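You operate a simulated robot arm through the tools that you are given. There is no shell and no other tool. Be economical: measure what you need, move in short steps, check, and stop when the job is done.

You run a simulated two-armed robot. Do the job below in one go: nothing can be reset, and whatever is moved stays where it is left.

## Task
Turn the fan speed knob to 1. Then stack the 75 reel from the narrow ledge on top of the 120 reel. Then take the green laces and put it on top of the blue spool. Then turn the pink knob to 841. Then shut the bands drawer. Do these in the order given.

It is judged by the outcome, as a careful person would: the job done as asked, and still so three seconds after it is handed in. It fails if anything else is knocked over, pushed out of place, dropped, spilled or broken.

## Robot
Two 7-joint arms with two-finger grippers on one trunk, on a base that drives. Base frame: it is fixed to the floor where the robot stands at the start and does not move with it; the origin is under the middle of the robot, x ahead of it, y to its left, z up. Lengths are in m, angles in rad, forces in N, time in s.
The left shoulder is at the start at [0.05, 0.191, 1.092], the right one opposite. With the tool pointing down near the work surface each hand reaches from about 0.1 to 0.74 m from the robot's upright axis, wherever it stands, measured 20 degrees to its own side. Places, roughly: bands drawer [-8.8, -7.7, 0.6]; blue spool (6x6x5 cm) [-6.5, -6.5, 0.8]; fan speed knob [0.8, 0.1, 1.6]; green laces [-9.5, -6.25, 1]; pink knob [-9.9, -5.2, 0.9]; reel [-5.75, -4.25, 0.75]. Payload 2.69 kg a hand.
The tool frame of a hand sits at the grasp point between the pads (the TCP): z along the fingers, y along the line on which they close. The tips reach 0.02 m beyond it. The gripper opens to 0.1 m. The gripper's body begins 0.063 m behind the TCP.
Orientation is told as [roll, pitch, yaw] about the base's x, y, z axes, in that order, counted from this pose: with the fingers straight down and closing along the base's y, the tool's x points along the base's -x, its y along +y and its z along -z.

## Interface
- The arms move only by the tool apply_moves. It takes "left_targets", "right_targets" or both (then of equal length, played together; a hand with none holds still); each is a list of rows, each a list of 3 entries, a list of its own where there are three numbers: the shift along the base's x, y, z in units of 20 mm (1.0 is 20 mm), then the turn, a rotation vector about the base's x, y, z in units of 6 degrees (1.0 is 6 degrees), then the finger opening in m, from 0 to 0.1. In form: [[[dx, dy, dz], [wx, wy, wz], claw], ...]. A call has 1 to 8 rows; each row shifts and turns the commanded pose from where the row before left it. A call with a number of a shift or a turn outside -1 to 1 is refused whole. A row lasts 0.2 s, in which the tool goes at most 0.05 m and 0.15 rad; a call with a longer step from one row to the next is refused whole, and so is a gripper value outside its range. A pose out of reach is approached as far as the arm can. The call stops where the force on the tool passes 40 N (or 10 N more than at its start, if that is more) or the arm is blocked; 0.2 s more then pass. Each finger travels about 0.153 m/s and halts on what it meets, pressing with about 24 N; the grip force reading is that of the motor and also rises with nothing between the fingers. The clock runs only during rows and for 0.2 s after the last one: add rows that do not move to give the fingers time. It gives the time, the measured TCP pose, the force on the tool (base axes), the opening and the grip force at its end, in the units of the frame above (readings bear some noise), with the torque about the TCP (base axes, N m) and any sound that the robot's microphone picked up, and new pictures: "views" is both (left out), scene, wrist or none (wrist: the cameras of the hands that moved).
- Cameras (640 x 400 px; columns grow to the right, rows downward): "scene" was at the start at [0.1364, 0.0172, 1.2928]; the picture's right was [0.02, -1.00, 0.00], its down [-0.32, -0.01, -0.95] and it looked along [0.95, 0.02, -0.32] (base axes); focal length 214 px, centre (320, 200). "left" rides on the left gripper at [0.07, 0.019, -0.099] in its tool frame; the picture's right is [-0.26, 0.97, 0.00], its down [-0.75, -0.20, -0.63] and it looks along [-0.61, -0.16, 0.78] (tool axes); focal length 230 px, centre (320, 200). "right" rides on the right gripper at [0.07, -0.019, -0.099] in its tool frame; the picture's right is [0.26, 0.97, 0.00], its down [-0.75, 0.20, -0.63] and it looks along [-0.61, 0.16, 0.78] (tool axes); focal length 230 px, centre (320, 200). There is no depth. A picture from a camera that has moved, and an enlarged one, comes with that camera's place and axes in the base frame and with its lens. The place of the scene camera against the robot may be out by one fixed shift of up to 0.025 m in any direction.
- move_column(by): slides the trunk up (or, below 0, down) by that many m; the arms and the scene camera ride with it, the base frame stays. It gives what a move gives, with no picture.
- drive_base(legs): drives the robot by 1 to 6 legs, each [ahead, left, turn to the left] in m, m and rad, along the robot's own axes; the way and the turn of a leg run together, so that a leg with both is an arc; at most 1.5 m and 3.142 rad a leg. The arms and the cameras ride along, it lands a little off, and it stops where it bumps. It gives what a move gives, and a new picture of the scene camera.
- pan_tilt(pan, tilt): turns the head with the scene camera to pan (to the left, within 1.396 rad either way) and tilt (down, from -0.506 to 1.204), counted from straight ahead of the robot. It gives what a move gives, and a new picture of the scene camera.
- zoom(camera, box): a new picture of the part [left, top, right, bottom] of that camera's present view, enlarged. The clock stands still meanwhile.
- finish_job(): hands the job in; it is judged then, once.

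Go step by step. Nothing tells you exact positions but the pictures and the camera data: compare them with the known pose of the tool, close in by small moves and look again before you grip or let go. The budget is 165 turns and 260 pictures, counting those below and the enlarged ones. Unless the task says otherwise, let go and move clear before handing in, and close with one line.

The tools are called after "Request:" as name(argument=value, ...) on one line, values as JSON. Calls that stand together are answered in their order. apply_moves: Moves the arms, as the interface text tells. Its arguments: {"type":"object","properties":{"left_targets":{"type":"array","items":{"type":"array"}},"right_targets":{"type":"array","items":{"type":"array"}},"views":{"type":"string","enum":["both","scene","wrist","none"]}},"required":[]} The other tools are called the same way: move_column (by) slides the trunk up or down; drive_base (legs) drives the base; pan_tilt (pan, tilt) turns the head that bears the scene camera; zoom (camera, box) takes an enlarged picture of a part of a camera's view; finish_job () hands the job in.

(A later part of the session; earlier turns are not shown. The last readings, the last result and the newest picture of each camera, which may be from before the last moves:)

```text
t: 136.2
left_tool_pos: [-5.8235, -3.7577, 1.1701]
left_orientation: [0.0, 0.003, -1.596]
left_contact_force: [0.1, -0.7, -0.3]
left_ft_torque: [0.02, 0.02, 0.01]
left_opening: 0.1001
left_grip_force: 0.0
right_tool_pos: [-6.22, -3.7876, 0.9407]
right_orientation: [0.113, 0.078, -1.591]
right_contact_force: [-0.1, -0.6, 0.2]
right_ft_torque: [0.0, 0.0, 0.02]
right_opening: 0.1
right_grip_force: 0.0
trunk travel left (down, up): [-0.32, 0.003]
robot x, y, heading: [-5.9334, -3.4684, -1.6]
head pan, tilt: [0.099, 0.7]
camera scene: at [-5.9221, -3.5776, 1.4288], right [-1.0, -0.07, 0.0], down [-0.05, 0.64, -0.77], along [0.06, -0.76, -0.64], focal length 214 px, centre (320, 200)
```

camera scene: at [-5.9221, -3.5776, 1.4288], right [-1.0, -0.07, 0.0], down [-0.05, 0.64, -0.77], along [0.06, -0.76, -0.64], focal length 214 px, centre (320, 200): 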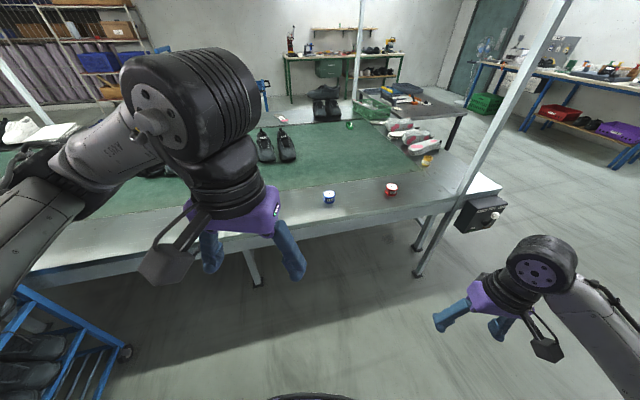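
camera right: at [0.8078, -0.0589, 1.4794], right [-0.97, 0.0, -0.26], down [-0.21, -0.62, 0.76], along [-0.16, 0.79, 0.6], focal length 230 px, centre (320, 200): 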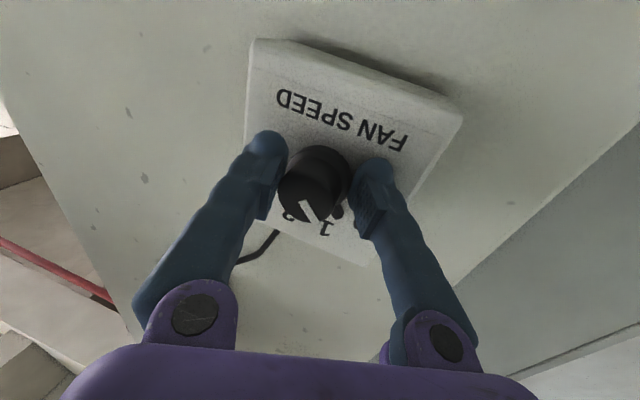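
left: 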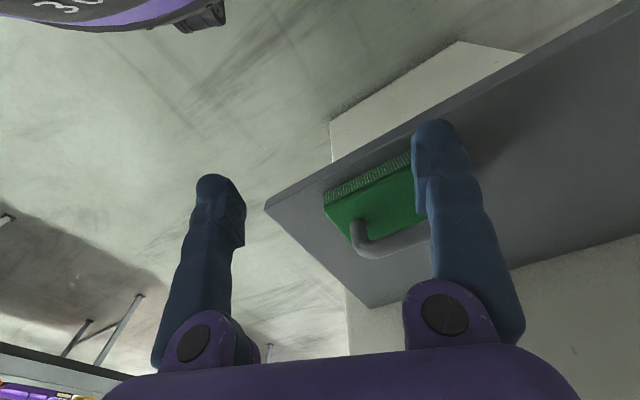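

Request:
zoom(camera="scene", box=[300, 140, 460, 240])

Request:
zoom(camera="left", box=[0, 0, 640, 400])

```text
4.00 times, centred on (380, 190) of scene
camera zoom: at [-5.9221, -3.5776, 1.4288], right [-1.0, -0.07, 0.0], down [-0.05, 0.64, -0.77], along [0.06, -0.76, -0.64], focal length 858 px, centre (80, 240)
```

zoom: 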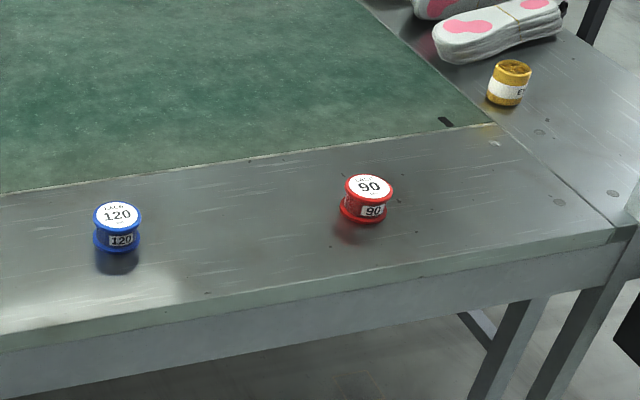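

```text
1.00 times, centred on (320, 200) of left (not enlarged: the box is as wide or as high as the picture)
camera zoom: at [-5.8027, -3.6881, 1.2693], right [0.96, -0.28, 0.0], down [-0.22, -0.75, 0.63], along [-0.18, -0.6, -0.78], focal length 230 px, centre (320, 200)
```

zoom: 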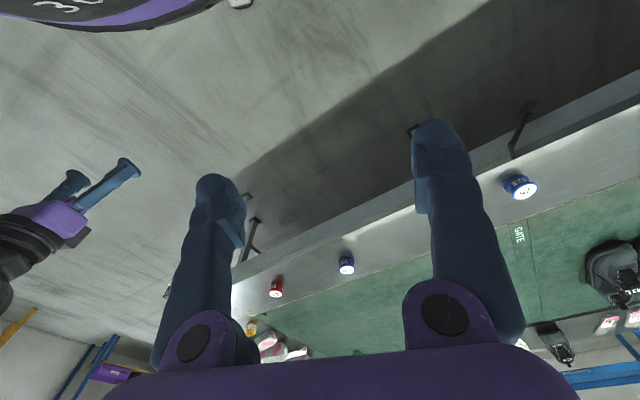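

Request:
zoom(camera="left", box=[440, 130, 640, 255])

Request:
zoom(camera="left", box=[220, 230, 420, 355])

```text
3.20 times, centred on (540, 192) of left
camera zoom: at [-5.8027, -3.6881, 1.2693], right [0.96, -0.28, 0.0], down [-0.22, -0.75, 0.63], along [-0.18, -0.6, -0.78], focal length 736 px, centre (-384, 224)
```

zoom: 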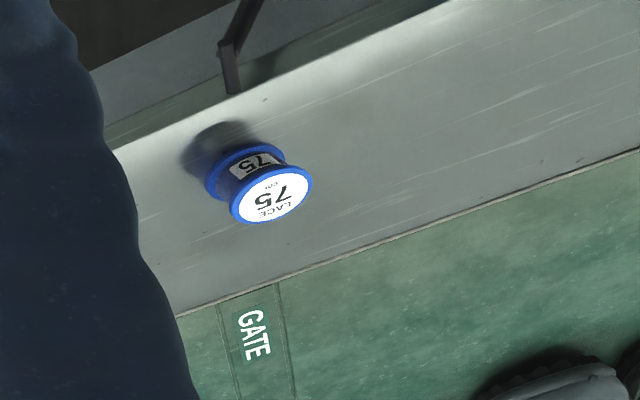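

```text
3.20 times, centred on (320, 292) of left
camera zoom: at [-5.8027, -3.6881, 1.2693], right [0.96, -0.28, 0.0], down [-0.22, -0.75, 0.63], along [-0.18, -0.6, -0.78], focal length 736 px, centre (320, -96)
```

zoom: 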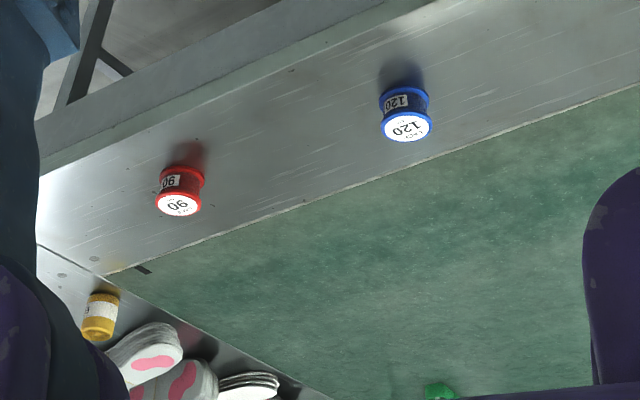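

The 75 reel is at about (-5.405, -4.165), top z≈0.80. The 120 reel is at about (-5.91, -4.37). The table is angled by about 22°, so I'll square up to it in front of the 75 reel.

Request:
drive_base(legs=[[0, 0, 0.42], [0.24, 0.0, 0]])

Request:
move_column(by=-0.1)

Request:
zoom(camera="left", box=[0, 0, 640, 400])

```text
t: 139.2
left_tool_pos: [-5.628, -3.9053, 1.1695]
left_orientation: [0.0, 0.001, -1.187]
left_contact_force: [-0.1, 0.0, -0.4]
left_ft_torque: [0.01, 0.0, 0.0]
left_opening: 0.1
left_grip_force: 0.1
right_tool_pos: [-5.981, -4.093, 0.9408]
right_orientation: [0.111, 0.077, -1.181]
right_contact_force: [0.0, 0.0, -0.3]
right_ft_torque: [0.04, 0.0, 0.0]
right_opening: 0.1001
right_grip_force: 0.0
trunk travel left (down, up): [-0.32, 0.003]
robot x, y, heading: [-5.8408, -3.6826, -1.187]
head pan, tilt: [0.099, 0.7]
camera scene: at [-5.7843, -3.7819, 1.4286], right [-0.89, -0.47, 0.0], down [-0.3, 0.57, -0.76], along [0.36, -0.68, -0.64], focal length 214 px, centre (320, 200)
```

scene: 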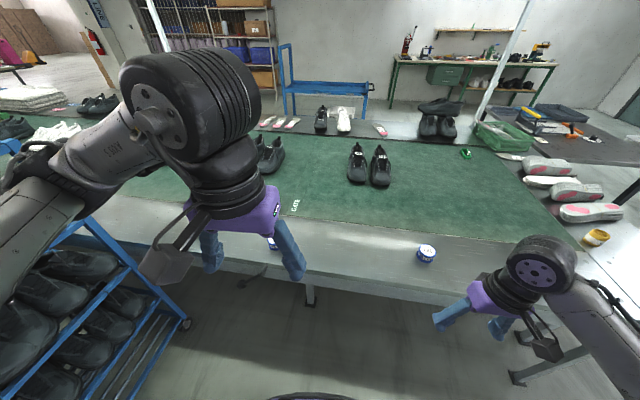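

```text
t: 140.5
left_tool_pos: [-5.6282, -3.9054, 1.0704]
left_orientation: [-0.001, 0.002, -1.188]
left_contact_force: [-0.3, 0.1, 0.0]
left_ft_torque: [0.01, 0.04, 0.0]
left_opening: 0.1
left_grip_force: 0.1
right_tool_pos: [-5.9802, -4.0909, 0.8399]
right_orientation: [0.113, 0.078, -1.181]
right_contact_force: [0.3, -0.1, 0.5]
right_ft_torque: [0.0, 0.0, -0.01]
right_opening: 0.0999
right_grip_force: 0.1
trunk travel left (down, up): [-0.22, 0.103]
robot x, y, heading: [-5.8438, -3.6843, -1.185]
head pan, tilt: [0.099, 0.7]
```

```text
1.00 times, centred on (320, 200) of left (not enlarged: the box is as wide or as high as the picture)
camera zoom: at [-5.6375, -3.8346, 1.1694], right [0.99, 0.12, 0.0], down [0.1, -0.77, 0.63], along [0.08, -0.62, -0.78], focal length 230 px, centre (320, 200)
```

zoom: 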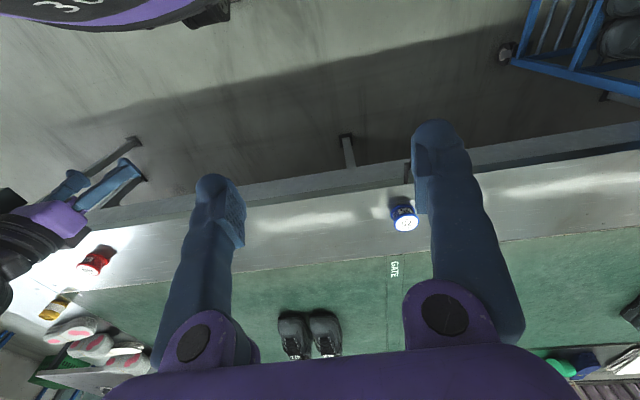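

The wrist camera agrees with the 75 reel at (-5.403, -4.171). I'll move the left hand above it.

Request:
apply_moves(left_targets=[[[0.8, -0.95, -0.5], [0, 0, 0], 0.1], [[0.8, -0.95, -0.5], [0, 0, 0], 0.1], [[0.8, -0.95, -0.5], [0, 0, 0], 0.1], [[0.8, -0.95, -0.5], [0, 0, 0], 0.1], [[0.8, -0.95, -0.5], [0, 0, 0], 0.1], [[0.8, -0.95, -0.5], [0, 0, 0], 0.1], [[0.8, -0.95, -0.5], [0, 0, 0], 0.1]], views="none")

Request:
apply_moves(left_targets=[[[0.8, -0.95, -0.5], [0, 0, 0], 0.1], [[0.8, -0.95, -0.5], [0, 0, 0], 0.1], [[0.8, -0.95, -0.5], [0, 0, 0], 0.1], [[0.8, -0.95, -0.5], [0, 0, 0], 0.1], [[0.8, -0.95, -0.5], [0, 0, 0], 0.1], [[0.8, -0.95, -0.5], [0, 0, 0], 0.1], [[0.0, 0, 0], [0, 0, 0], 0.1]], views="wrist")

```text
t: 142.1
left_tool_pos: [-5.5142, -4.0373, 1.001]
left_orientation: [0.0, 0.002, -1.186]
left_contact_force: [0.1, 0.3, -0.2]
left_ft_torque: [-0.01, 0.0, 0.02]
left_opening: 0.1002
left_grip_force: 0.1
right_tool_pos: [-5.9794, -4.0924, 0.8411]
right_orientation: [0.111, 0.079, -1.181]
right_contact_force: [-0.4, 0.0, 0.1]
right_ft_torque: [0.0, 0.0, 0.02]
right_opening: 0.0999
right_grip_force: 0.1
trunk travel left (down, up): [-0.22, 0.103]
robot x, y, heading: [-5.8404, -3.6875, -1.185]
head pan, tilt: [0.099, 0.7]
```

```text
t: 143.7
left_tool_pos: [-5.4209, -4.1528, 0.9386]
left_orientation: [0.001, 0.001, -1.187]
left_contact_force: [-0.2, 0.1, -0.4]
left_ft_torque: [0.02, -0.02, 0.03]
left_opening: 0.1002
left_grip_force: 0.1
right_tool_pos: [-5.9801, -4.0925, 0.8414]
right_orientation: [0.112, 0.078, -1.181]
right_contact_force: [0.6, -0.5, 0.9]
right_ft_torque: [0.0, -0.01, 0.04]
right_opening: 0.1
right_grip_force: 0.1
trunk travel left (down, up): [-0.22, 0.103]
robot x, y, heading: [-5.8413, -3.6839, -1.185]
head pan, tilt: [0.099, 0.7]
camera left: at [-5.4317, -4.0821, 1.0382], right [0.99, 0.12, 0.0], down [0.1, -0.77, 0.63], along [0.08, -0.62, -0.78], focal length 230 px, centre (320, 200)
```

left: 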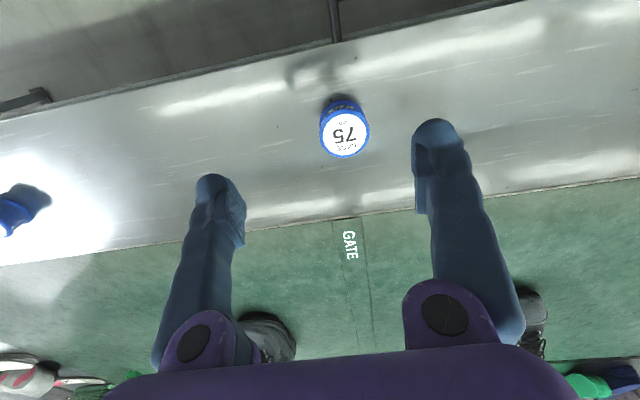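

The reel top is at about (-5.392, -4.183, 0.787). I'll centre over it and descend partway.

Request:
apply_moves(left_targets=[[[0.75, -0.75, -0.6], [0, 0, 0], 0.1], [[0.7, -0.75, -0.7], [0, 0, 0], 0.1], [[0, 0, -1], [0, 0, 0], 0.1], [[0, 0, -1], [0, 0, 0], 0.1], [[0, 0, 0], [0, 0, 0], 0.1]], views="wrist")

```text
t: 144.9
left_tool_pos: [-5.3935, -4.1852, 0.8751]
left_orientation: [0.0, 0.001, -1.187]
left_contact_force: [-0.2, 0.8, 0.7]
left_ft_torque: [0.0, 0.02, -0.01]
left_opening: 0.1
left_grip_force: 0.0
right_tool_pos: [-5.9798, -4.0904, 0.8408]
right_orientation: [0.111, 0.077, -1.18]
right_contact_force: [0.6, -0.3, -0.9]
right_ft_torque: [0.03, 0.03, -0.02]
right_opening: 0.1
right_grip_force: 0.0
trunk travel left (down, up): [-0.22, 0.103]
robot x, y, heading: [-5.8428, -3.6847, -1.187]
head pan, tilt: [0.099, 0.7]
camera left: at [-5.4021, -4.1135, 0.9745], right [0.99, 0.12, 0.0], down [0.1, -0.77, 0.63], along [0.08, -0.62, -0.78], focal length 230 px, centre (320, 200)
```

left: 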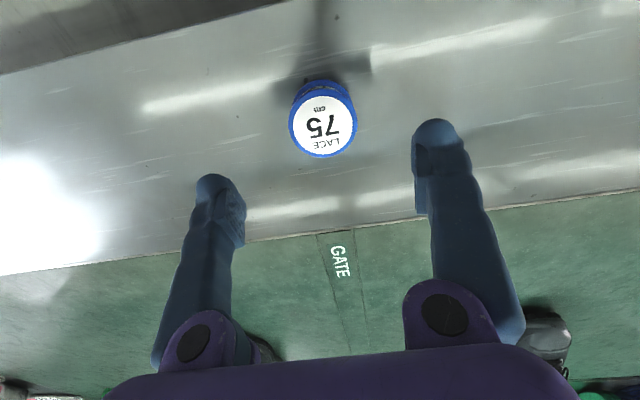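

I'm aligned. I'll descend to z≈0.772 and check.

Request:
apply_moves(left_targets=[[[0.1, 0.05, -1], [0, 0, 0], 0.1], [[0, 0, -1], [0, 0, 0], 0.1], [[0, 0, -1], [0, 0, 0], 0.1], [[0, 0, -1], [0, 0, 0], 0.1], [[0, 0, -1], [0, 0, 0], 0.1], [[0, 0, 0], [0, 0, 0], 0.1]], views="wrist")

```text
t: 146.3
left_tool_pos: [-5.3912, -4.1813, 0.775]
left_orientation: [0.0, 0.002, -1.187]
left_contact_force: [-0.4, 0.0, -0.5]
left_ft_torque: [0.01, 0.01, -0.02]
left_opening: 0.0999
left_grip_force: 0.0
right_tool_pos: [-5.9802, -4.0926, 0.8421]
right_orientation: [0.111, 0.077, -1.179]
right_contact_force: [-0.8, 0.1, -0.2]
right_ft_torque: [0.0, 0.0, -0.03]
right_opening: 0.0998
right_grip_force: 0.0
trunk travel left (down, up): [-0.22, 0.103]
robot x, y, heading: [-5.842, -3.6872, -1.191]
head pan, tilt: [0.099, 0.7]
camera left: at [-5.4002, -4.1112, 0.874], right [0.99, 0.12, 0.0], down [0.1, -0.77, 0.63], along [0.08, -0.62, -0.78], focal length 230 px, centre (320, 200)
```

left: 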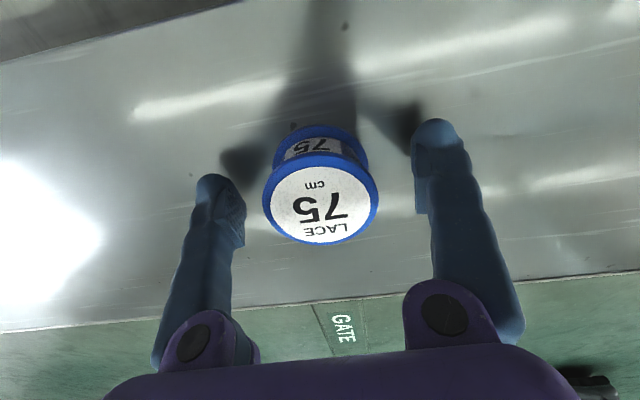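

Request:
apply_moves(left_targets=[[[0, 0, -0.4], [0, 0, 0], 0.1], [[0, 0, 0], [0, 0, 0], 0.07], [[0, 0, 0], [0, 0, 0], 0.05], [[0, 0, 0], [0, 0, 0], 0.045], [[0, 0, 0], [0, 0, 0], 0.045]], views="wrist")

```text
t: 147.5
left_tool_pos: [-5.389, -4.1826, 0.7697]
left_orientation: [-0.001, -0.005, -1.185]
left_contact_force: [6.9, -2.3, 22.7]
left_ft_torque: [0.14, -0.21, 0.05]
left_opening: 0.0565
left_grip_force: 23.8
right_tool_pos: [-5.9804, -4.0901, 0.8419]
right_orientation: [0.112, 0.077, -1.18]
right_contact_force: [0.6, -0.5, 0.9]
right_ft_torque: [0.02, -0.02, 0.05]
right_opening: 0.1
right_grip_force: 0.0
trunk travel left (down, up): [-0.22, 0.103]
robot x, y, heading: [-5.8411, -3.6886, -1.186]
head pan, tilt: [0.099, 0.7]
camera left: at [-5.3995, -4.1113, 0.8689], right [0.99, 0.12, 0.0], down [0.1, -0.77, 0.63], along [0.08, -0.63, -0.77], focal length 230 px, centre (320, 200)
```

left: 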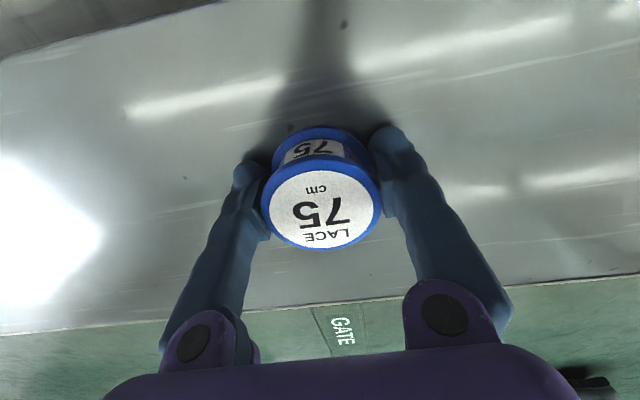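

I've gripped it at 56.5 mm with the tips just at the table (z≈0.75). Now I'll lift.

Request:
apply_moves(left_targets=[[[0, 0, 0.5], [0, 0, 0], 0.045], [[0, 0, 1], [0, 0, 0], 0.045], [[0, 0, 1], [0, 0, 0], 0.045], [[0, 0, 1], [0, 0, 0], 0.045], [[0, 0, 1], [0, 0, 0], 0.045], [[0, 0, 1], [0, 0, 0], 0.045], [[-0.5, 0.8, 1], [0, 0, 0], 0.045], [[-0.5, 0.8, 1], [0, 0, 0], 0.045]], views="wrist")

```text
t: 149.3
left_tool_pos: [-5.4096, -4.1495, 0.9178]
left_orientation: [0.001, 0.002, -1.185]
left_contact_force: [-0.3, -0.6, -1.9]
left_ft_torque: [-0.03, 0.02, 0.0]
left_opening: 0.0566
left_grip_force: 24.8
right_tool_pos: [-5.9804, -4.0915, 0.8417]
right_orientation: [0.111, 0.081, -1.179]
right_contact_force: [0.9, 0.3, -0.7]
right_ft_torque: [-0.02, -0.01, -0.03]
right_opening: 0.1001
right_grip_force: 0.0
trunk travel left (down, up): [-0.22, 0.103]
robot x, y, heading: [-5.8414, -3.6851, -1.187]
head pan, tilt: [0.099, 0.7]
camera left: at [-5.4177, -4.0783, 1.0164], right [0.99, 0.12, 0.0], down [0.1, -0.77, 0.63], along [0.08, -0.62, -0.78], focal length 230 px, centre (320, 200)
```

left: 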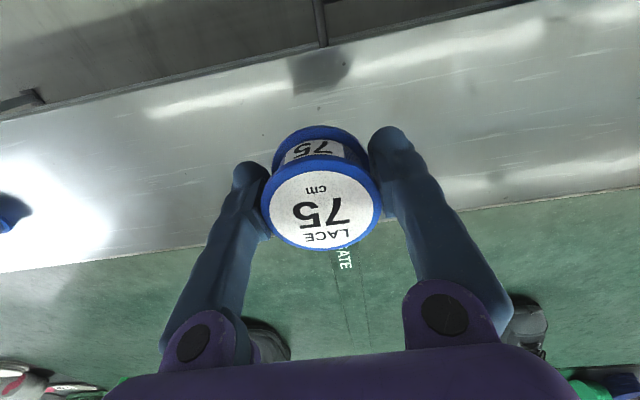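

The reel is held. I'll slide the base right 0.43 m along the table toward the 120 reel.

Request:
drive_base(legs=[[0, -0.43, 0]])

Request:
zoom(camera="left", box=[0, 0, 640, 400])

```text
t: 153.6
left_tool_pos: [-5.791, -4.3033, 0.9156]
left_orientation: [0.0, 0.001, -1.163]
left_contact_force: [0.3, 0.0, 0.3]
left_ft_torque: [-0.04, -0.01, -0.01]
left_opening: 0.0564
left_grip_force: 24.1
right_tool_pos: [-6.3626, -4.2572, 0.8414]
right_orientation: [0.112, 0.079, -1.158]
right_contact_force: [0.9, 1.3, -0.4]
right_ft_torque: [0.01, -0.03, -0.02]
right_opening: 0.1001
right_grip_force: 0.1
trunk travel left (down, up): [-0.22, 0.103]
robot x, y, heading: [-6.2356, -3.849, -1.164]
head pan, tilt: [0.099, 0.7]
camera scene: at [-6.1745, -3.9439, 1.3287], right [-0.87, -0.49, 0.0], down [-0.31, 0.56, -0.76], along [0.37, -0.67, -0.64], focal length 214 px, centre (320, 200)
```

scene: 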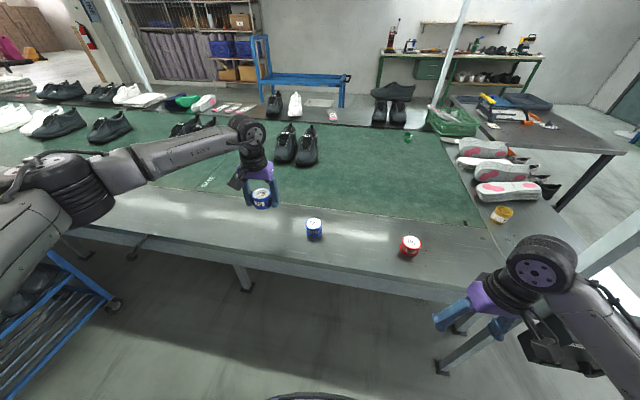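

```text
1.00 times, centred on (320, 200) of left (not enlarged: the box is as wide or as high as the picture)
camera zoom: at [-5.8011, -4.2327, 1.0161], right [0.99, 0.15, 0.0], down [0.11, -0.77, 0.63], along [0.09, -0.62, -0.78], focal length 230 px, centre (320, 200)
```

zoom: 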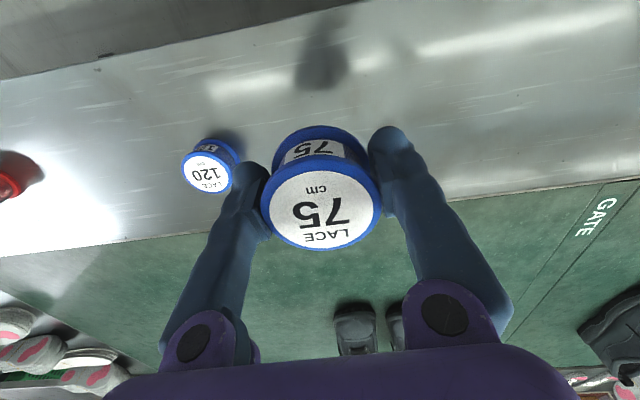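

The 120 reel is at about (-5.911, -4.394). I'll move most of the way over it and refine.

Request:
apply_moves(left_targets=[[[-0.9, -0.2, 0], [0, 0, 0], 0.045], [[-0.9, -0.2, 0], [0, 0, 0], 0.045], [[-0.9, -0.2, 0], [0, 0, 0], 0.045], [[-0.9, -0.3, 0], [0, 0, 0], 0.045], [[-0.9, -0.3, 0], [0, 0, 0], 0.045], [[-0.9, -0.3, 0], [0, 0, 0], 0.045], [[-0.6, -0.5, 0], [0, 0, 0], 0.045], [[0, 0, 0], [0, 0, 0], 0.045]], views="both")

```text
t: 155.4
left_tool_pos: [-5.9119, -4.3428, 0.9157]
left_orientation: [0.0, 0.002, -1.161]
left_contact_force: [0.2, 1.1, -0.5]
left_ft_torque: [0.0, 0.01, -0.02]
left_opening: 0.0567
left_grip_force: 23.8
right_tool_pos: [-6.3625, -4.2592, 0.8415]
right_orientation: [0.111, 0.078, -1.157]
right_contact_force: [-0.2, 1.4, -1.1]
right_ft_torque: [0.01, -0.03, 0.02]
right_opening: 0.0997
right_grip_force: 0.0
trunk travel left (down, up): [-0.22, 0.103]
robot x, y, heading: [-6.2333, -3.8459, -1.166]
head pan, tilt: [0.099, 0.7]
camera scene: at [-6.1742, -3.9438, 1.3287], right [-0.87, -0.49, 0.0], down [-0.31, 0.56, -0.76], along [0.37, -0.67, -0.64], focal length 214 px, centre (320, 200)
camera left: at [-5.9225, -4.272, 1.0148], right [0.99, 0.15, 0.0], down [0.11, -0.77, 0.63], along [0.09, -0.62, -0.78], focal length 230 px, centre (320, 200)
```

scene: 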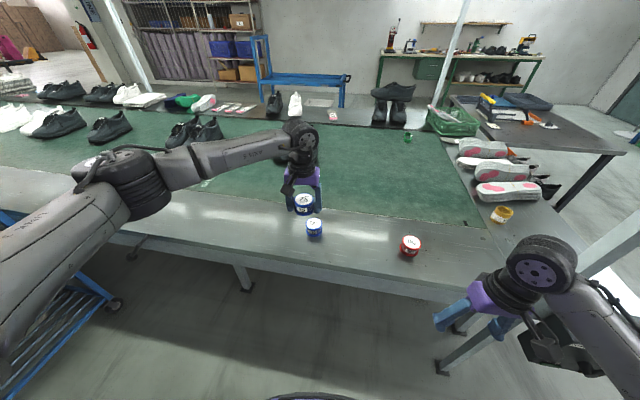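
left: 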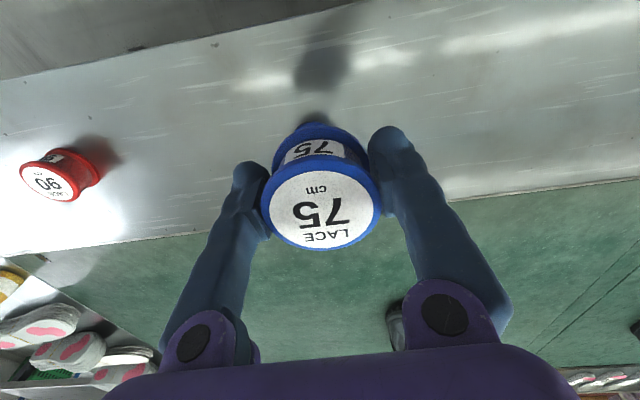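

Request:
zoom(camera="scene", box=[264, 180, 360, 240])

Request:
zoom(camera="left", box=[240, 80, 400, 180])

```text
6.67 times, centred on (312, 210) of scene
camera zoom: at [-6.1742, -3.9438, 1.3287], right [-0.87, -0.49, 0.0], down [-0.31, 0.56, -0.76], along [0.37, -0.67, -0.64], focal length 1430 px, centre (373, 133)
```

zoom: 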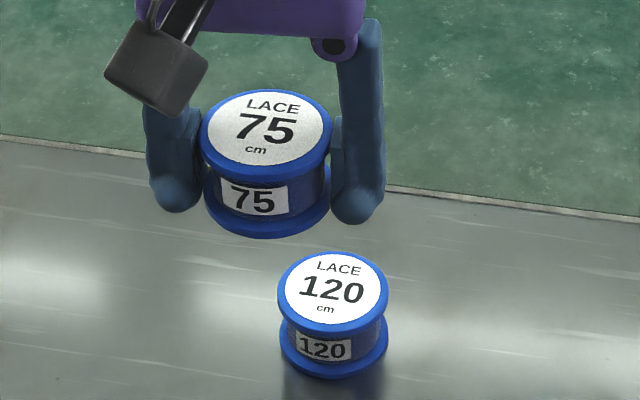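

```text
4.00 times, centred on (320, 130) of left
camera zoom: at [-5.9225, -4.272, 1.0148], right [0.99, 0.15, 0.0], down [0.11, -0.77, 0.63], along [0.09, -0.62, -0.78], focal length 920 px, centre (320, 480)
```

zoom: 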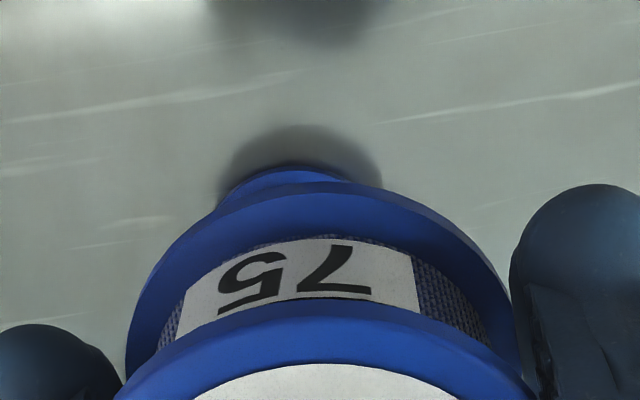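

Both cameras agree on the 120 reel at (-5.912, -4.396). I'll move over it and lower to about 2 cm above.

Request:
apply_moves(left_targets=[[[0, -0.9, 0], [0, 0, 0], 0.045], [[0, -0.9, 0], [0, 0, 0], 0.045], [[0, -0.85, -0.5], [0, 0, 0], 0.045], [[0, 0, -1], [0, 0, 0], 0.045], [[0, 0, -1], [0, 0, 0], 0.045], [[0, 0, -1], [0, 0, 0], 0.045], [[0, 0, -1], [0, 0, 0], 0.045], [[0, 0, 0], [0, 0, 0], 0.045]], views="none")

Request:
zoom(camera="scene", box=[264, 180, 360, 240])

Request:
zoom(camera="left", box=[240, 80, 400, 180])

```text
t: 157.2
left_tool_pos: [-5.9107, -4.3962, 0.826]
left_orientation: [0.001, 0.002, -1.161]
left_contact_force: [-0.5, 0.1, 0.4]
left_ft_torque: [-0.03, -0.02, 0.03]
left_opening: 0.0568
left_grip_force: 24.2
right_tool_pos: [-6.3626, -4.2589, 0.8406]
right_orientation: [0.111, 0.077, -1.156]
right_contact_force: [-0.4, 0.3, 0.4]
right_ft_torque: [-0.02, -0.03, -0.01]
right_opening: 0.1006
right_grip_force: 0.1
trunk travel left (down, up): [-0.22, 0.103]
robot x, y, heading: [-6.2344, -3.8484, -1.167]
head pan, tilt: [0.099, 0.7]
```

```text
6.67 times, centred on (312, 210) of scene
camera zoom: at [-6.1744, -3.9438, 1.3287], right [-0.87, -0.49, 0.0], down [-0.31, 0.56, -0.76], along [0.37, -0.67, -0.64], focal length 1430 px, centre (373, 133)
```

zoom: 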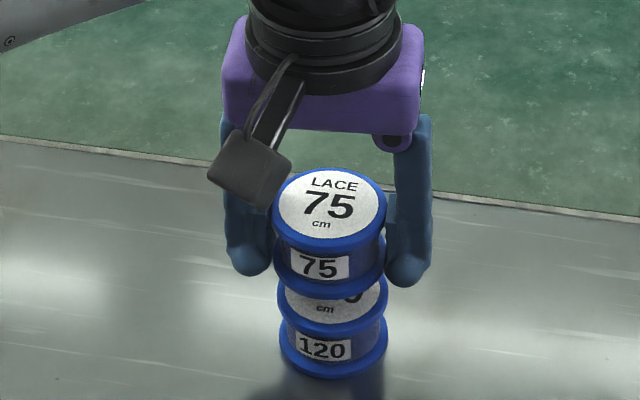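

```text
4.00 times, centred on (320, 130) of left
camera zoom: at [-5.9205, -4.3253, 0.9264], right [0.99, 0.15, 0.0], down [0.11, -0.77, 0.63], along [0.09, -0.62, -0.78], focal length 920 px, centre (320, 480)
```

zoom: 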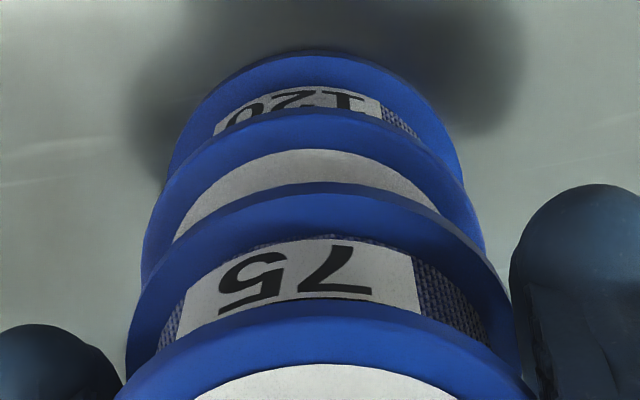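

The alignment is within about 2 mm. I'll lower gently to contact.

Request:
apply_moves(left_targets=[[[0, 0, -0.5], [0, 0, 0], 0.045], [[0, 0, -0.25], [0, 0, 0], 0.045], [[0, 0, -0.1], [0, 0, 0], 0.045], [[0, 0, 0], [0, 0, 0], 0.045]], views="none")

Request:
zoom(camera="scene", box=[264, 180, 360, 240])

```text
t: 158.2
left_tool_pos: [-5.9087, -4.3961, 0.8088]
left_orientation: [0.0, 0.002, -1.162]
left_contact_force: [-0.1, 0.4, -1.3]
left_ft_torque: [0.01, 0.0, 0.02]
left_opening: 0.0564
left_grip_force: 24.6
right_tool_pos: [-6.3641, -4.2583, 0.8402]
right_orientation: [0.111, 0.079, -1.157]
right_contact_force: [-0.5, -0.2, -0.2]
right_ft_torque: [0.01, -0.01, -0.01]
right_opening: 0.0999
right_grip_force: 0.0
trunk travel left (down, up): [-0.22, 0.103]
robot x, y, heading: [-6.2341, -3.8507, -1.164]
head pan, tilt: [0.099, 0.7]
```

```text
6.67 times, centred on (312, 210) of scene
camera zoom: at [-6.1743, -3.9439, 1.3287], right [-0.87, -0.49, 0.0], down [-0.31, 0.56, -0.76], along [0.37, -0.67, -0.64], focal length 1430 px, centre (373, 133)
```

zoom: 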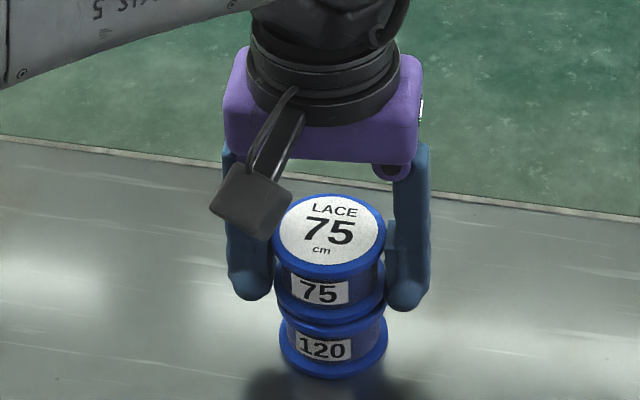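

Request:
apply_moves(left_targets=[[[0.05, 0, -0.1], [0, 0, 0], 0.045], [[0, 0, -0.05], [0, 0, 0], 0.045], [[0, 0, 0], [0, 0, 0], 0.045]], views="none")

```text
t: 159.0
left_tool_pos: [-5.908, -4.3969, 0.8082]
left_orientation: [0.0, 0.0, -1.162]
left_contact_force: [0.9, 1.3, 4.9]
left_ft_torque: [-0.1, -0.06, 0.04]
left_opening: 0.0565
left_grip_force: 23.7
right_tool_pos: [-6.363, -4.2581, 0.8419]
right_orientation: [0.111, 0.078, -1.158]
right_contact_force: [-0.7, 0.7, -0.3]
right_ft_torque: [0.0, -0.01, -0.02]
right_opening: 0.1001
right_grip_force: 0.0
trunk travel left (down, up): [-0.22, 0.103]
robot x, y, heading: [-6.2324, -3.8453, -1.166]
head pan, tilt: [0.099, 0.7]
```

The reel is seated (contact force 5 N). I'll open evenly and lift away.

Request:
apply_moves(left_targets=[[[0, 0, 0], [0, 0, 0], 0.06], [[0, 0, 0], [0, 0, 0], 0.075], [[0, 0, 0], [0, 0, 0], 0.1], [[0, 0, 0], [0, 0, 0], 0.1], [[0, 0, 0.8], [0, 0, 0], 0.1], [[0, 0, 1], [0, 0, 0], 0.1], [[0, 0, 1], [0, 0, 0], 0.1], [[0, 0, 1], [0, 0, 0], 0.1]], views="wrist")

Request:
zoom(camera="scene", box=[264, 180, 360, 240])

```text
t: 160.8
left_tool_pos: [-5.9072, -4.3984, 0.8841]
left_orientation: [-0.001, 0.001, -1.163]
left_contact_force: [0.0, -0.3, 0.5]
left_ft_torque: [0.04, 0.0, 0.06]
left_opening: 0.0999
left_grip_force: 0.0
right_tool_pos: [-6.3631, -4.2585, 0.8408]
right_orientation: [0.112, 0.079, -1.157]
right_contact_force: [-0.3, -0.3, 0.5]
right_ft_torque: [-0.01, 0.01, 0.0]
right_opening: 0.1002
right_grip_force: 0.0
trunk travel left (down, up): [-0.22, 0.103]
robot x, y, heading: [-6.2372, -3.8499, -1.163]
head pan, tilt: [0.099, 0.7]
camera left: at [-5.918, -4.3272, 0.9828], right [0.99, 0.15, 0.0], down [0.11, -0.77, 0.63], along [0.09, -0.62, -0.78], focal length 230 px, centre (320, 200)
```

left: 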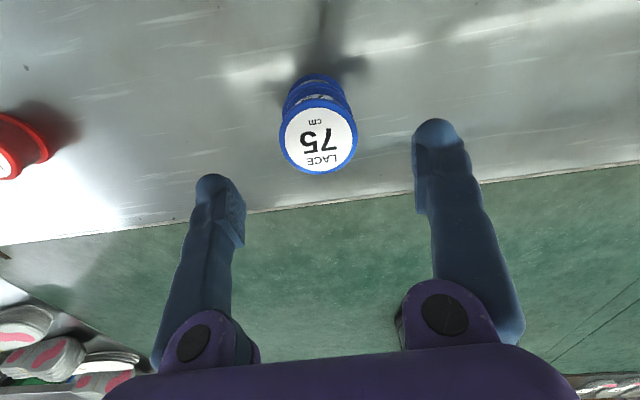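

```text
6.67 times, centred on (312, 210) of scene
camera zoom: at [-6.1744, -3.9436, 1.3287], right [-0.87, -0.49, 0.0], down [-0.31, 0.56, -0.77], along [0.37, -0.67, -0.64], focal length 1430 px, centre (373, 133)
```

zoom: 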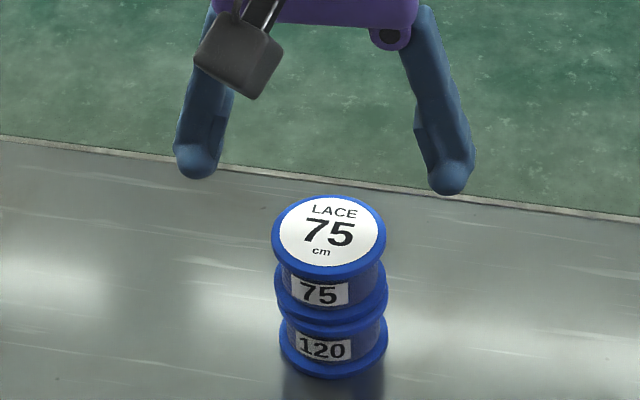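

The stack is stable. I'll retract the left hand up and in, then back off from the table.

Request:
apply_moves(left_targets=[[[0, 0, 1], [0, 0, 0], 0.1], [[0, 0, 1], [0, 0, 0], 0.1], [[0, 0, 1], [0, 0, 0], 0.1], [[-0.4, 0.9, 1], [0, 0, 0], 0.1], [[-0.4, 0.9, 1], [0, 0, 0], 0.1], [[-0.4, 0.9, 1], [0, 0, 0], 0.1], [[-0.4, 0.9, 1], [0, 0, 0], 0.1], [[-0.4, 0.9, 1], [0, 0, 0], 0.1]], views="none")

Request:
apply_moves(left_targets=[[[-0.4, 0.9, 0.6], [0, 0, 0], 0.1], [[-0.4, 0.9, 0.6], [0, 0, 0], 0.1], [[-0.4, 0.9, 0.4], [0, 0, 0], 0.1], [[-0.4, 0.9, 0], [0, 0, 0], 0.1], [[-0.4, 0.9, 0], [0, 0, 0], 0.1], [[-0.4, 0.9, 0], [0, 0, 0], 0.1]], views="none")

Request:
drive_base(legs=[[-0.35, 0, 0], [0, 0, -1.57]])

Request:
pan_tilt(pan=0.2, tilt=0.3)

```text
t: 162.6
left_tool_pos: [-5.9502, -4.305, 1.0433]
left_orientation: [0.0, 0.001, -1.163]
left_contact_force: [-0.1, 0.3, 0.0]
left_ft_torque: [0.01, -0.03, 0.04]
left_opening: 0.1
left_grip_force: 0.0
right_tool_pos: [-6.3624, -4.2587, 0.8414]
right_orientation: [0.111, 0.078, -1.157]
right_contact_force: [-0.1, -0.1, -0.3]
right_ft_torque: [0.02, -0.02, 0.0]
right_opening: 0.0999
right_grip_force: 0.1
trunk travel left (down, up): [-0.22, 0.103]
robot x, y, heading: [-6.2335, -3.8467, -1.165]
head pan, tilt: [0.099, 0.7]
```

```text
t: 164.0
left_tool_pos: [-5.9953, -4.1986, 1.0743]
left_orientation: [0.001, 0.002, -1.161]
left_contact_force: [0.7, 0.2, 0.2]
left_ft_torque: [0.01, 0.04, 0.0]
left_opening: 0.1
left_grip_force: 0.0
right_tool_pos: [-6.3627, -4.2587, 0.8396]
right_orientation: [0.113, 0.079, -1.156]
right_contact_force: [0.1, 0.8, -0.5]
right_ft_torque: [0.0, -0.03, 0.01]
right_opening: 0.0999
right_grip_force: 0.0
trunk travel left (down, up): [-0.22, 0.103]
robot x, y, heading: [-6.2349, -3.8485, -1.163]
head pan, tilt: [0.099, 0.7]
```

```text
t: 170.0
left_tool_pos: [-6.7211, -3.7668, 1.0741]
left_orientation: [0.0, 0.001, -2.745]
left_contact_force: [-0.3, 0.0, 0.6]
left_ft_torque: [-0.02, -0.01, -0.03]
left_opening: 0.0998
left_grip_force: 0.1
right_tool_pos: [-6.779, -3.3984, 0.8413]
right_orientation: [0.111, 0.078, -2.737]
right_contact_force: [0.4, 1.3, -0.2]
right_ft_torque: [-0.04, 0.01, -0.01]
right_opening: 0.0999
right_grip_force: 0.0
trunk travel left (down, up): [-0.22, 0.103]
robot x, y, heading: [-6.3702, -3.5341, -2.744]
head pan, tilt: [0.099, 0.7]
camera scene: at [-6.478, -3.5729, 1.3287], right [-0.48, 0.88, 0.0], down [0.57, 0.31, -0.76], along [-0.67, -0.36, -0.64], focal length 214 px, centre (320, 200)
```

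scene: 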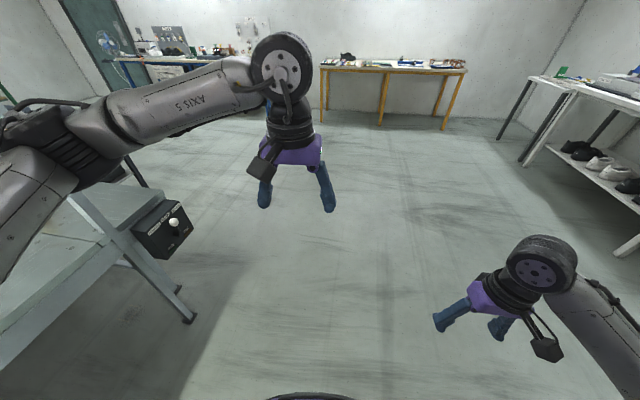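

```text
t: 170.9
left_tool_pos: [-6.7222, -3.766, 1.0751]
left_orientation: [-0.001, 0.002, -2.745]
left_contact_force: [-0.1, 0.6, -0.6]
left_ft_torque: [0.01, 0.0, 0.01]
left_opening: 0.0999
left_grip_force: 0.0
right_tool_pos: [-6.7804, -3.3994, 0.8408]
right_orientation: [0.112, 0.079, -2.739]
right_contact_force: [-0.7, -0.3, 0.3]
right_ft_torque: [-0.01, -0.01, -0.04]
right_opening: 0.1001
right_grip_force: 0.0
trunk travel left (down, up): [-0.22, 0.103]
robot x, y, heading: [-6.3705, -3.533, -2.746]
head pan, tilt: [0.201, 0.3]
camera scene: at [-6.4805, -3.5851, 1.3647], right [-0.56, 0.83, 0.0], down [0.25, 0.17, -0.96], along [-0.79, -0.54, -0.3], focal length 214 px, centre (320, 200)
```

scene: 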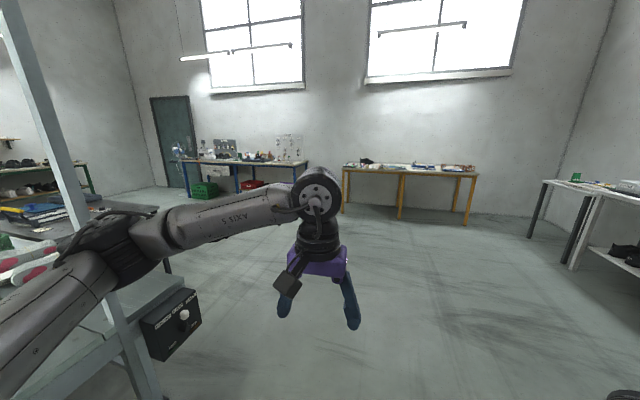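

Request:
zoom(camera="scene", box=[150, 100, 342, 220])

Request:
pan_tilt(pan=1.0, tilt=0.3)

```text
3.33 times, centred on (246, 160) of scene
camera zoom: at [-6.4805, -3.5851, 1.3647], right [-0.56, 0.83, 0.0], down [0.25, 0.17, -0.96], along [-0.79, -0.54, -0.3], focal length 715 px, centre (567, 333)
```

zoom: 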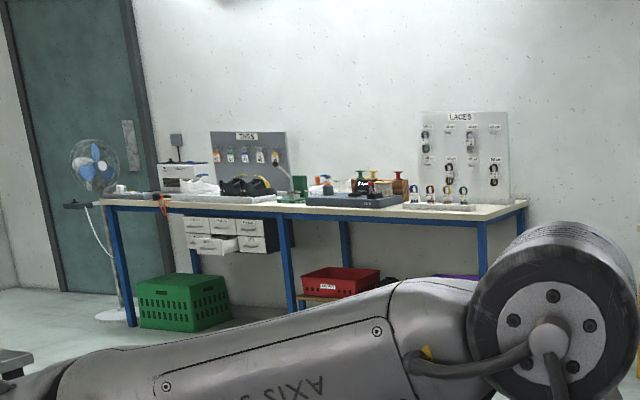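

```text
t: 172.0
left_tool_pos: [-6.7223, -3.7683, 1.0753]
left_orientation: [0.0, 0.001, -2.746]
left_contact_force: [-1.0, 0.2, 0.1]
left_ft_torque: [0.0, 0.04, 0.04]
left_opening: 0.1
left_grip_force: 0.1
right_tool_pos: [-6.7794, -3.3995, 0.8406]
right_orientation: [0.11, 0.078, -2.738]
right_contact_force: [-0.2, -0.3, -0.2]
right_ft_torque: [0.04, 0.0, -0.02]
right_opening: 0.1
right_grip_force: 0.0
trunk travel left (down, up): [-0.22, 0.103]
robot x, y, heading: [-6.3699, -3.5341, -2.749]
head pan, tilt: [1.0, 0.3]
camera scene: at [-6.4196, -3.6245, 1.3648], right [-0.98, 0.17, 0.0], down [0.05, 0.29, -0.96], along [-0.17, -0.94, -0.3], focal length 214 px, centre (320, 200)
```

scene: 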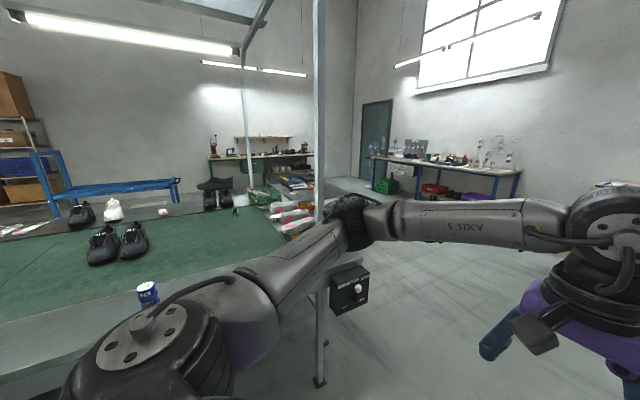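

The laces board is on the blue-legged bench by the west wall, with a small drawer cabinet below it. I'll drive over in front of that bench.

Request:
drive_base(legs=[[1.4, 0, 0], [0.8, 0.3, 0], [0, 0.85, 0]])

Request:
pan_tilt(pan=0.2, tilt=0.25)

Request:
zoom(camera="scene", box=[0, 80, 400, 330])

```text
t: 190.6
left_tool_pos: [-8.292, -5.6754, 1.0744]
left_orientation: [0.0, 0.0, -2.754]
left_contact_force: [0.3, 0.6, -0.8]
left_ft_torque: [0.0, -0.01, -0.01]
left_opening: 0.1001
left_grip_force: 0.1
right_tool_pos: [-8.3444, -5.3064, 0.8411]
right_orientation: [0.11, 0.079, -2.751]
right_contact_force: [0.2, 0.1, 0.1]
right_ft_torque: [0.01, 0.01, -0.02]
right_opening: 0.1001
right_grip_force: 0.2
trunk travel left (down, up): [-0.22, 0.103]
robot x, y, heading: [-7.9369, -5.4408, -2.752]
head pan, tilt: [1.0, 0.3]
camera scene: at [-7.9883, -5.5358, 1.3648], right [-0.98, 0.18, 0.0], down [0.05, 0.29, -0.96], along [-0.18, -0.94, -0.3], focal length 214 px, centre (320, 200)
```

scene: 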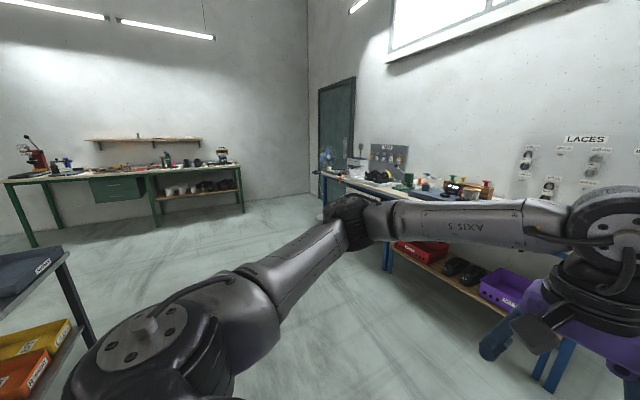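

```text
t: 191.7
left_tool_pos: [-8.2925, -5.6746, 1.076]
left_orientation: [0.001, 0.002, -2.756]
left_contact_force: [-0.6, 0.0, 0.0]
left_ft_torque: [-0.01, 0.01, 0.0]
left_opening: 0.1001
left_grip_force: 0.0
right_tool_pos: [-8.3451, -5.3065, 0.841]
right_orientation: [0.112, 0.078, -2.752]
right_contact_force: [0.3, 0.7, -0.1]
right_ft_torque: [0.0, 0.03, -0.01]
right_opening: 0.1002
right_grip_force: 0.2
trunk travel left (down, up): [-0.22, 0.103]
robot x, y, heading: [-7.9343, -5.4416, -2.756]
head pan, tilt: [0.201, 0.25]
camera scene: at [-8.0488, -5.4956, 1.3695], right [-0.55, 0.83, 0.0], down [0.21, 0.14, -0.97], along [-0.81, -0.54, -0.25], focal length 214 px, centre (320, 200)
```

scene: 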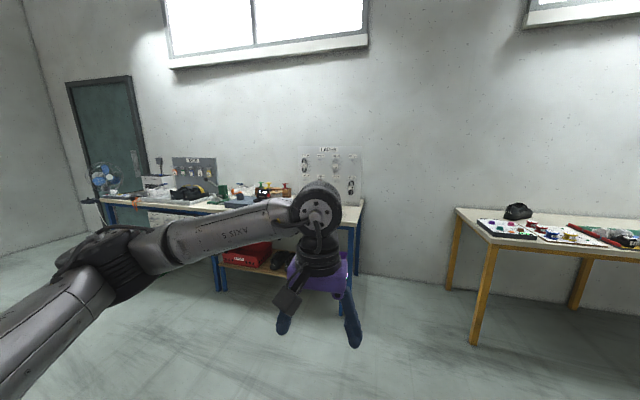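

```text
1.60 times, centred on (200, 205) of scene
camera zoom: at [-8.0488, -5.4956, 1.3695], right [-0.55, 0.83, 0.0], down [0.21, 0.14, -0.97], along [-0.81, -0.54, -0.25], focal length 343 px, centre (512, 192)
```

zoom: 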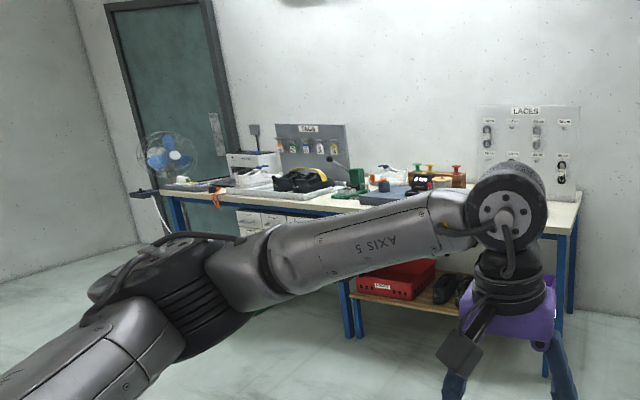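

I'll approach to about 0.85 m from the laces board and look closely.

Request:
drive_base(legs=[[0.85, 0, -0.03]])

Request:
pan_tilt(pan=0.0, tilt=0.3)

Request:
zoom(camera="left", box=[0, 0, 640, 400])

```text
t: 196.1
left_tool_pos: [-9.057, -5.9777, 1.0756]
left_orientation: [0.001, 0.001, -2.761]
left_contact_force: [0.4, -0.6, -1.4]
left_ft_torque: [0.04, -0.01, -0.01]
left_opening: 0.1
left_grip_force: 0.1
right_tool_pos: [-9.1075, -5.6096, 0.8397]
right_orientation: [0.111, 0.079, -2.758]
right_contact_force: [0.6, 0.4, -0.3]
right_ft_torque: [-0.01, -0.02, 0.03]
right_opening: 0.0999
right_grip_force: 0.2
trunk travel left (down, up): [-0.22, 0.103]
robot x, y, heading: [-8.6989, -5.7494, -2.764]
head pan, tilt: [0.201, 0.25]
camera scene: at [-8.8125, -5.8006, 1.3695], right [-0.55, 0.84, 0.0], down [0.21, 0.14, -0.97], along [-0.81, -0.53, -0.25], focal length 214 px, centre (320, 200)
```

scene: 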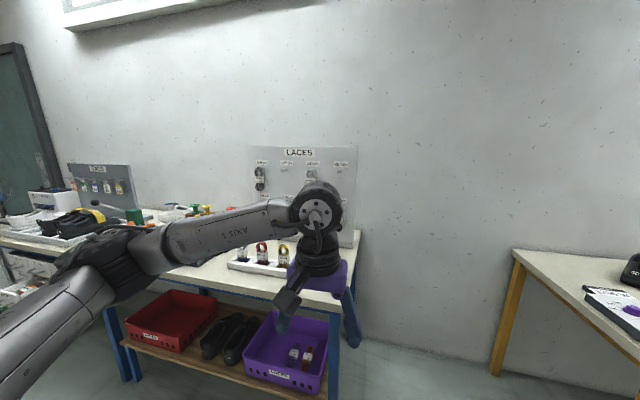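

```text
t: 196.8
left_tool_pos: [-9.0581, -5.9773, 1.0749]
left_orientation: [-0.001, 0.003, -2.763]
left_contact_force: [-0.3, -0.2, 0.0]
left_ft_torque: [0.05, -0.04, 0.02]
left_opening: 0.1
left_grip_force: 0.0
right_tool_pos: [-9.1069, -5.6093, 0.8411]
right_orientation: [0.111, 0.079, -2.757]
right_contact_force: [0.3, -0.1, -0.6]
right_ft_torque: [0.01, 0.07, 0.02]
right_opening: 0.1001
right_grip_force: 0.0
trunk travel left (down, up): [-0.22, 0.103]
robot x, y, heading: [-8.6971, -5.747, -2.762]
head pan, tilt: [0.0, 0.3]
camera scene: at [-8.8208, -5.7839, 1.3648], right [-0.37, 0.93, 0.0], down [0.27, 0.11, -0.96], along [-0.89, -0.35, -0.3], focal length 214 px, centre (320, 200)
```

scene: 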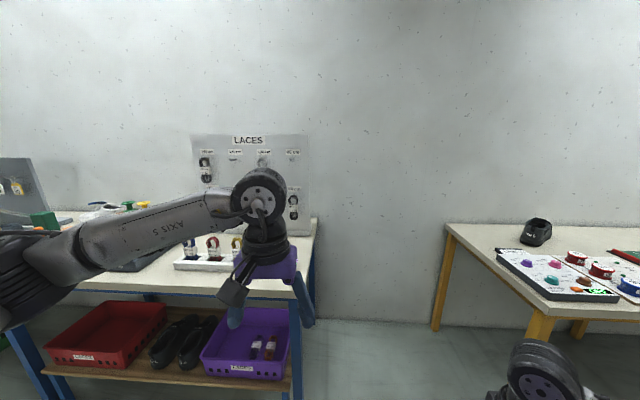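

```text
1.00 times, centred on (320, 200) of left (not enlarged: the box is as wide or as high as the picture)
camera zoom: at [-8.9863, -5.9696, 1.1744], right [0.12, -0.99, 0.0], down [-0.77, -0.09, 0.63], along [-0.62, -0.07, -0.78], focal length 230 px, centre (320, 200)
```

zoom: 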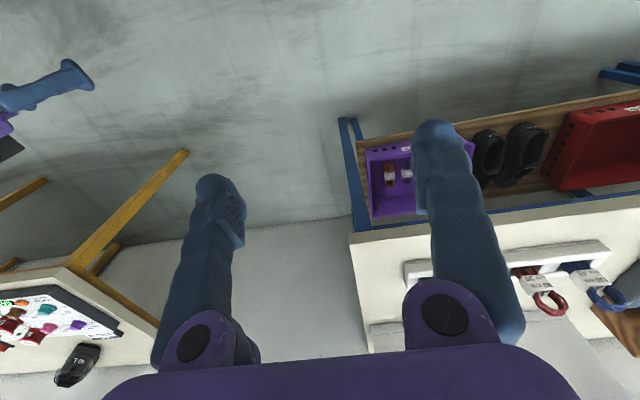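

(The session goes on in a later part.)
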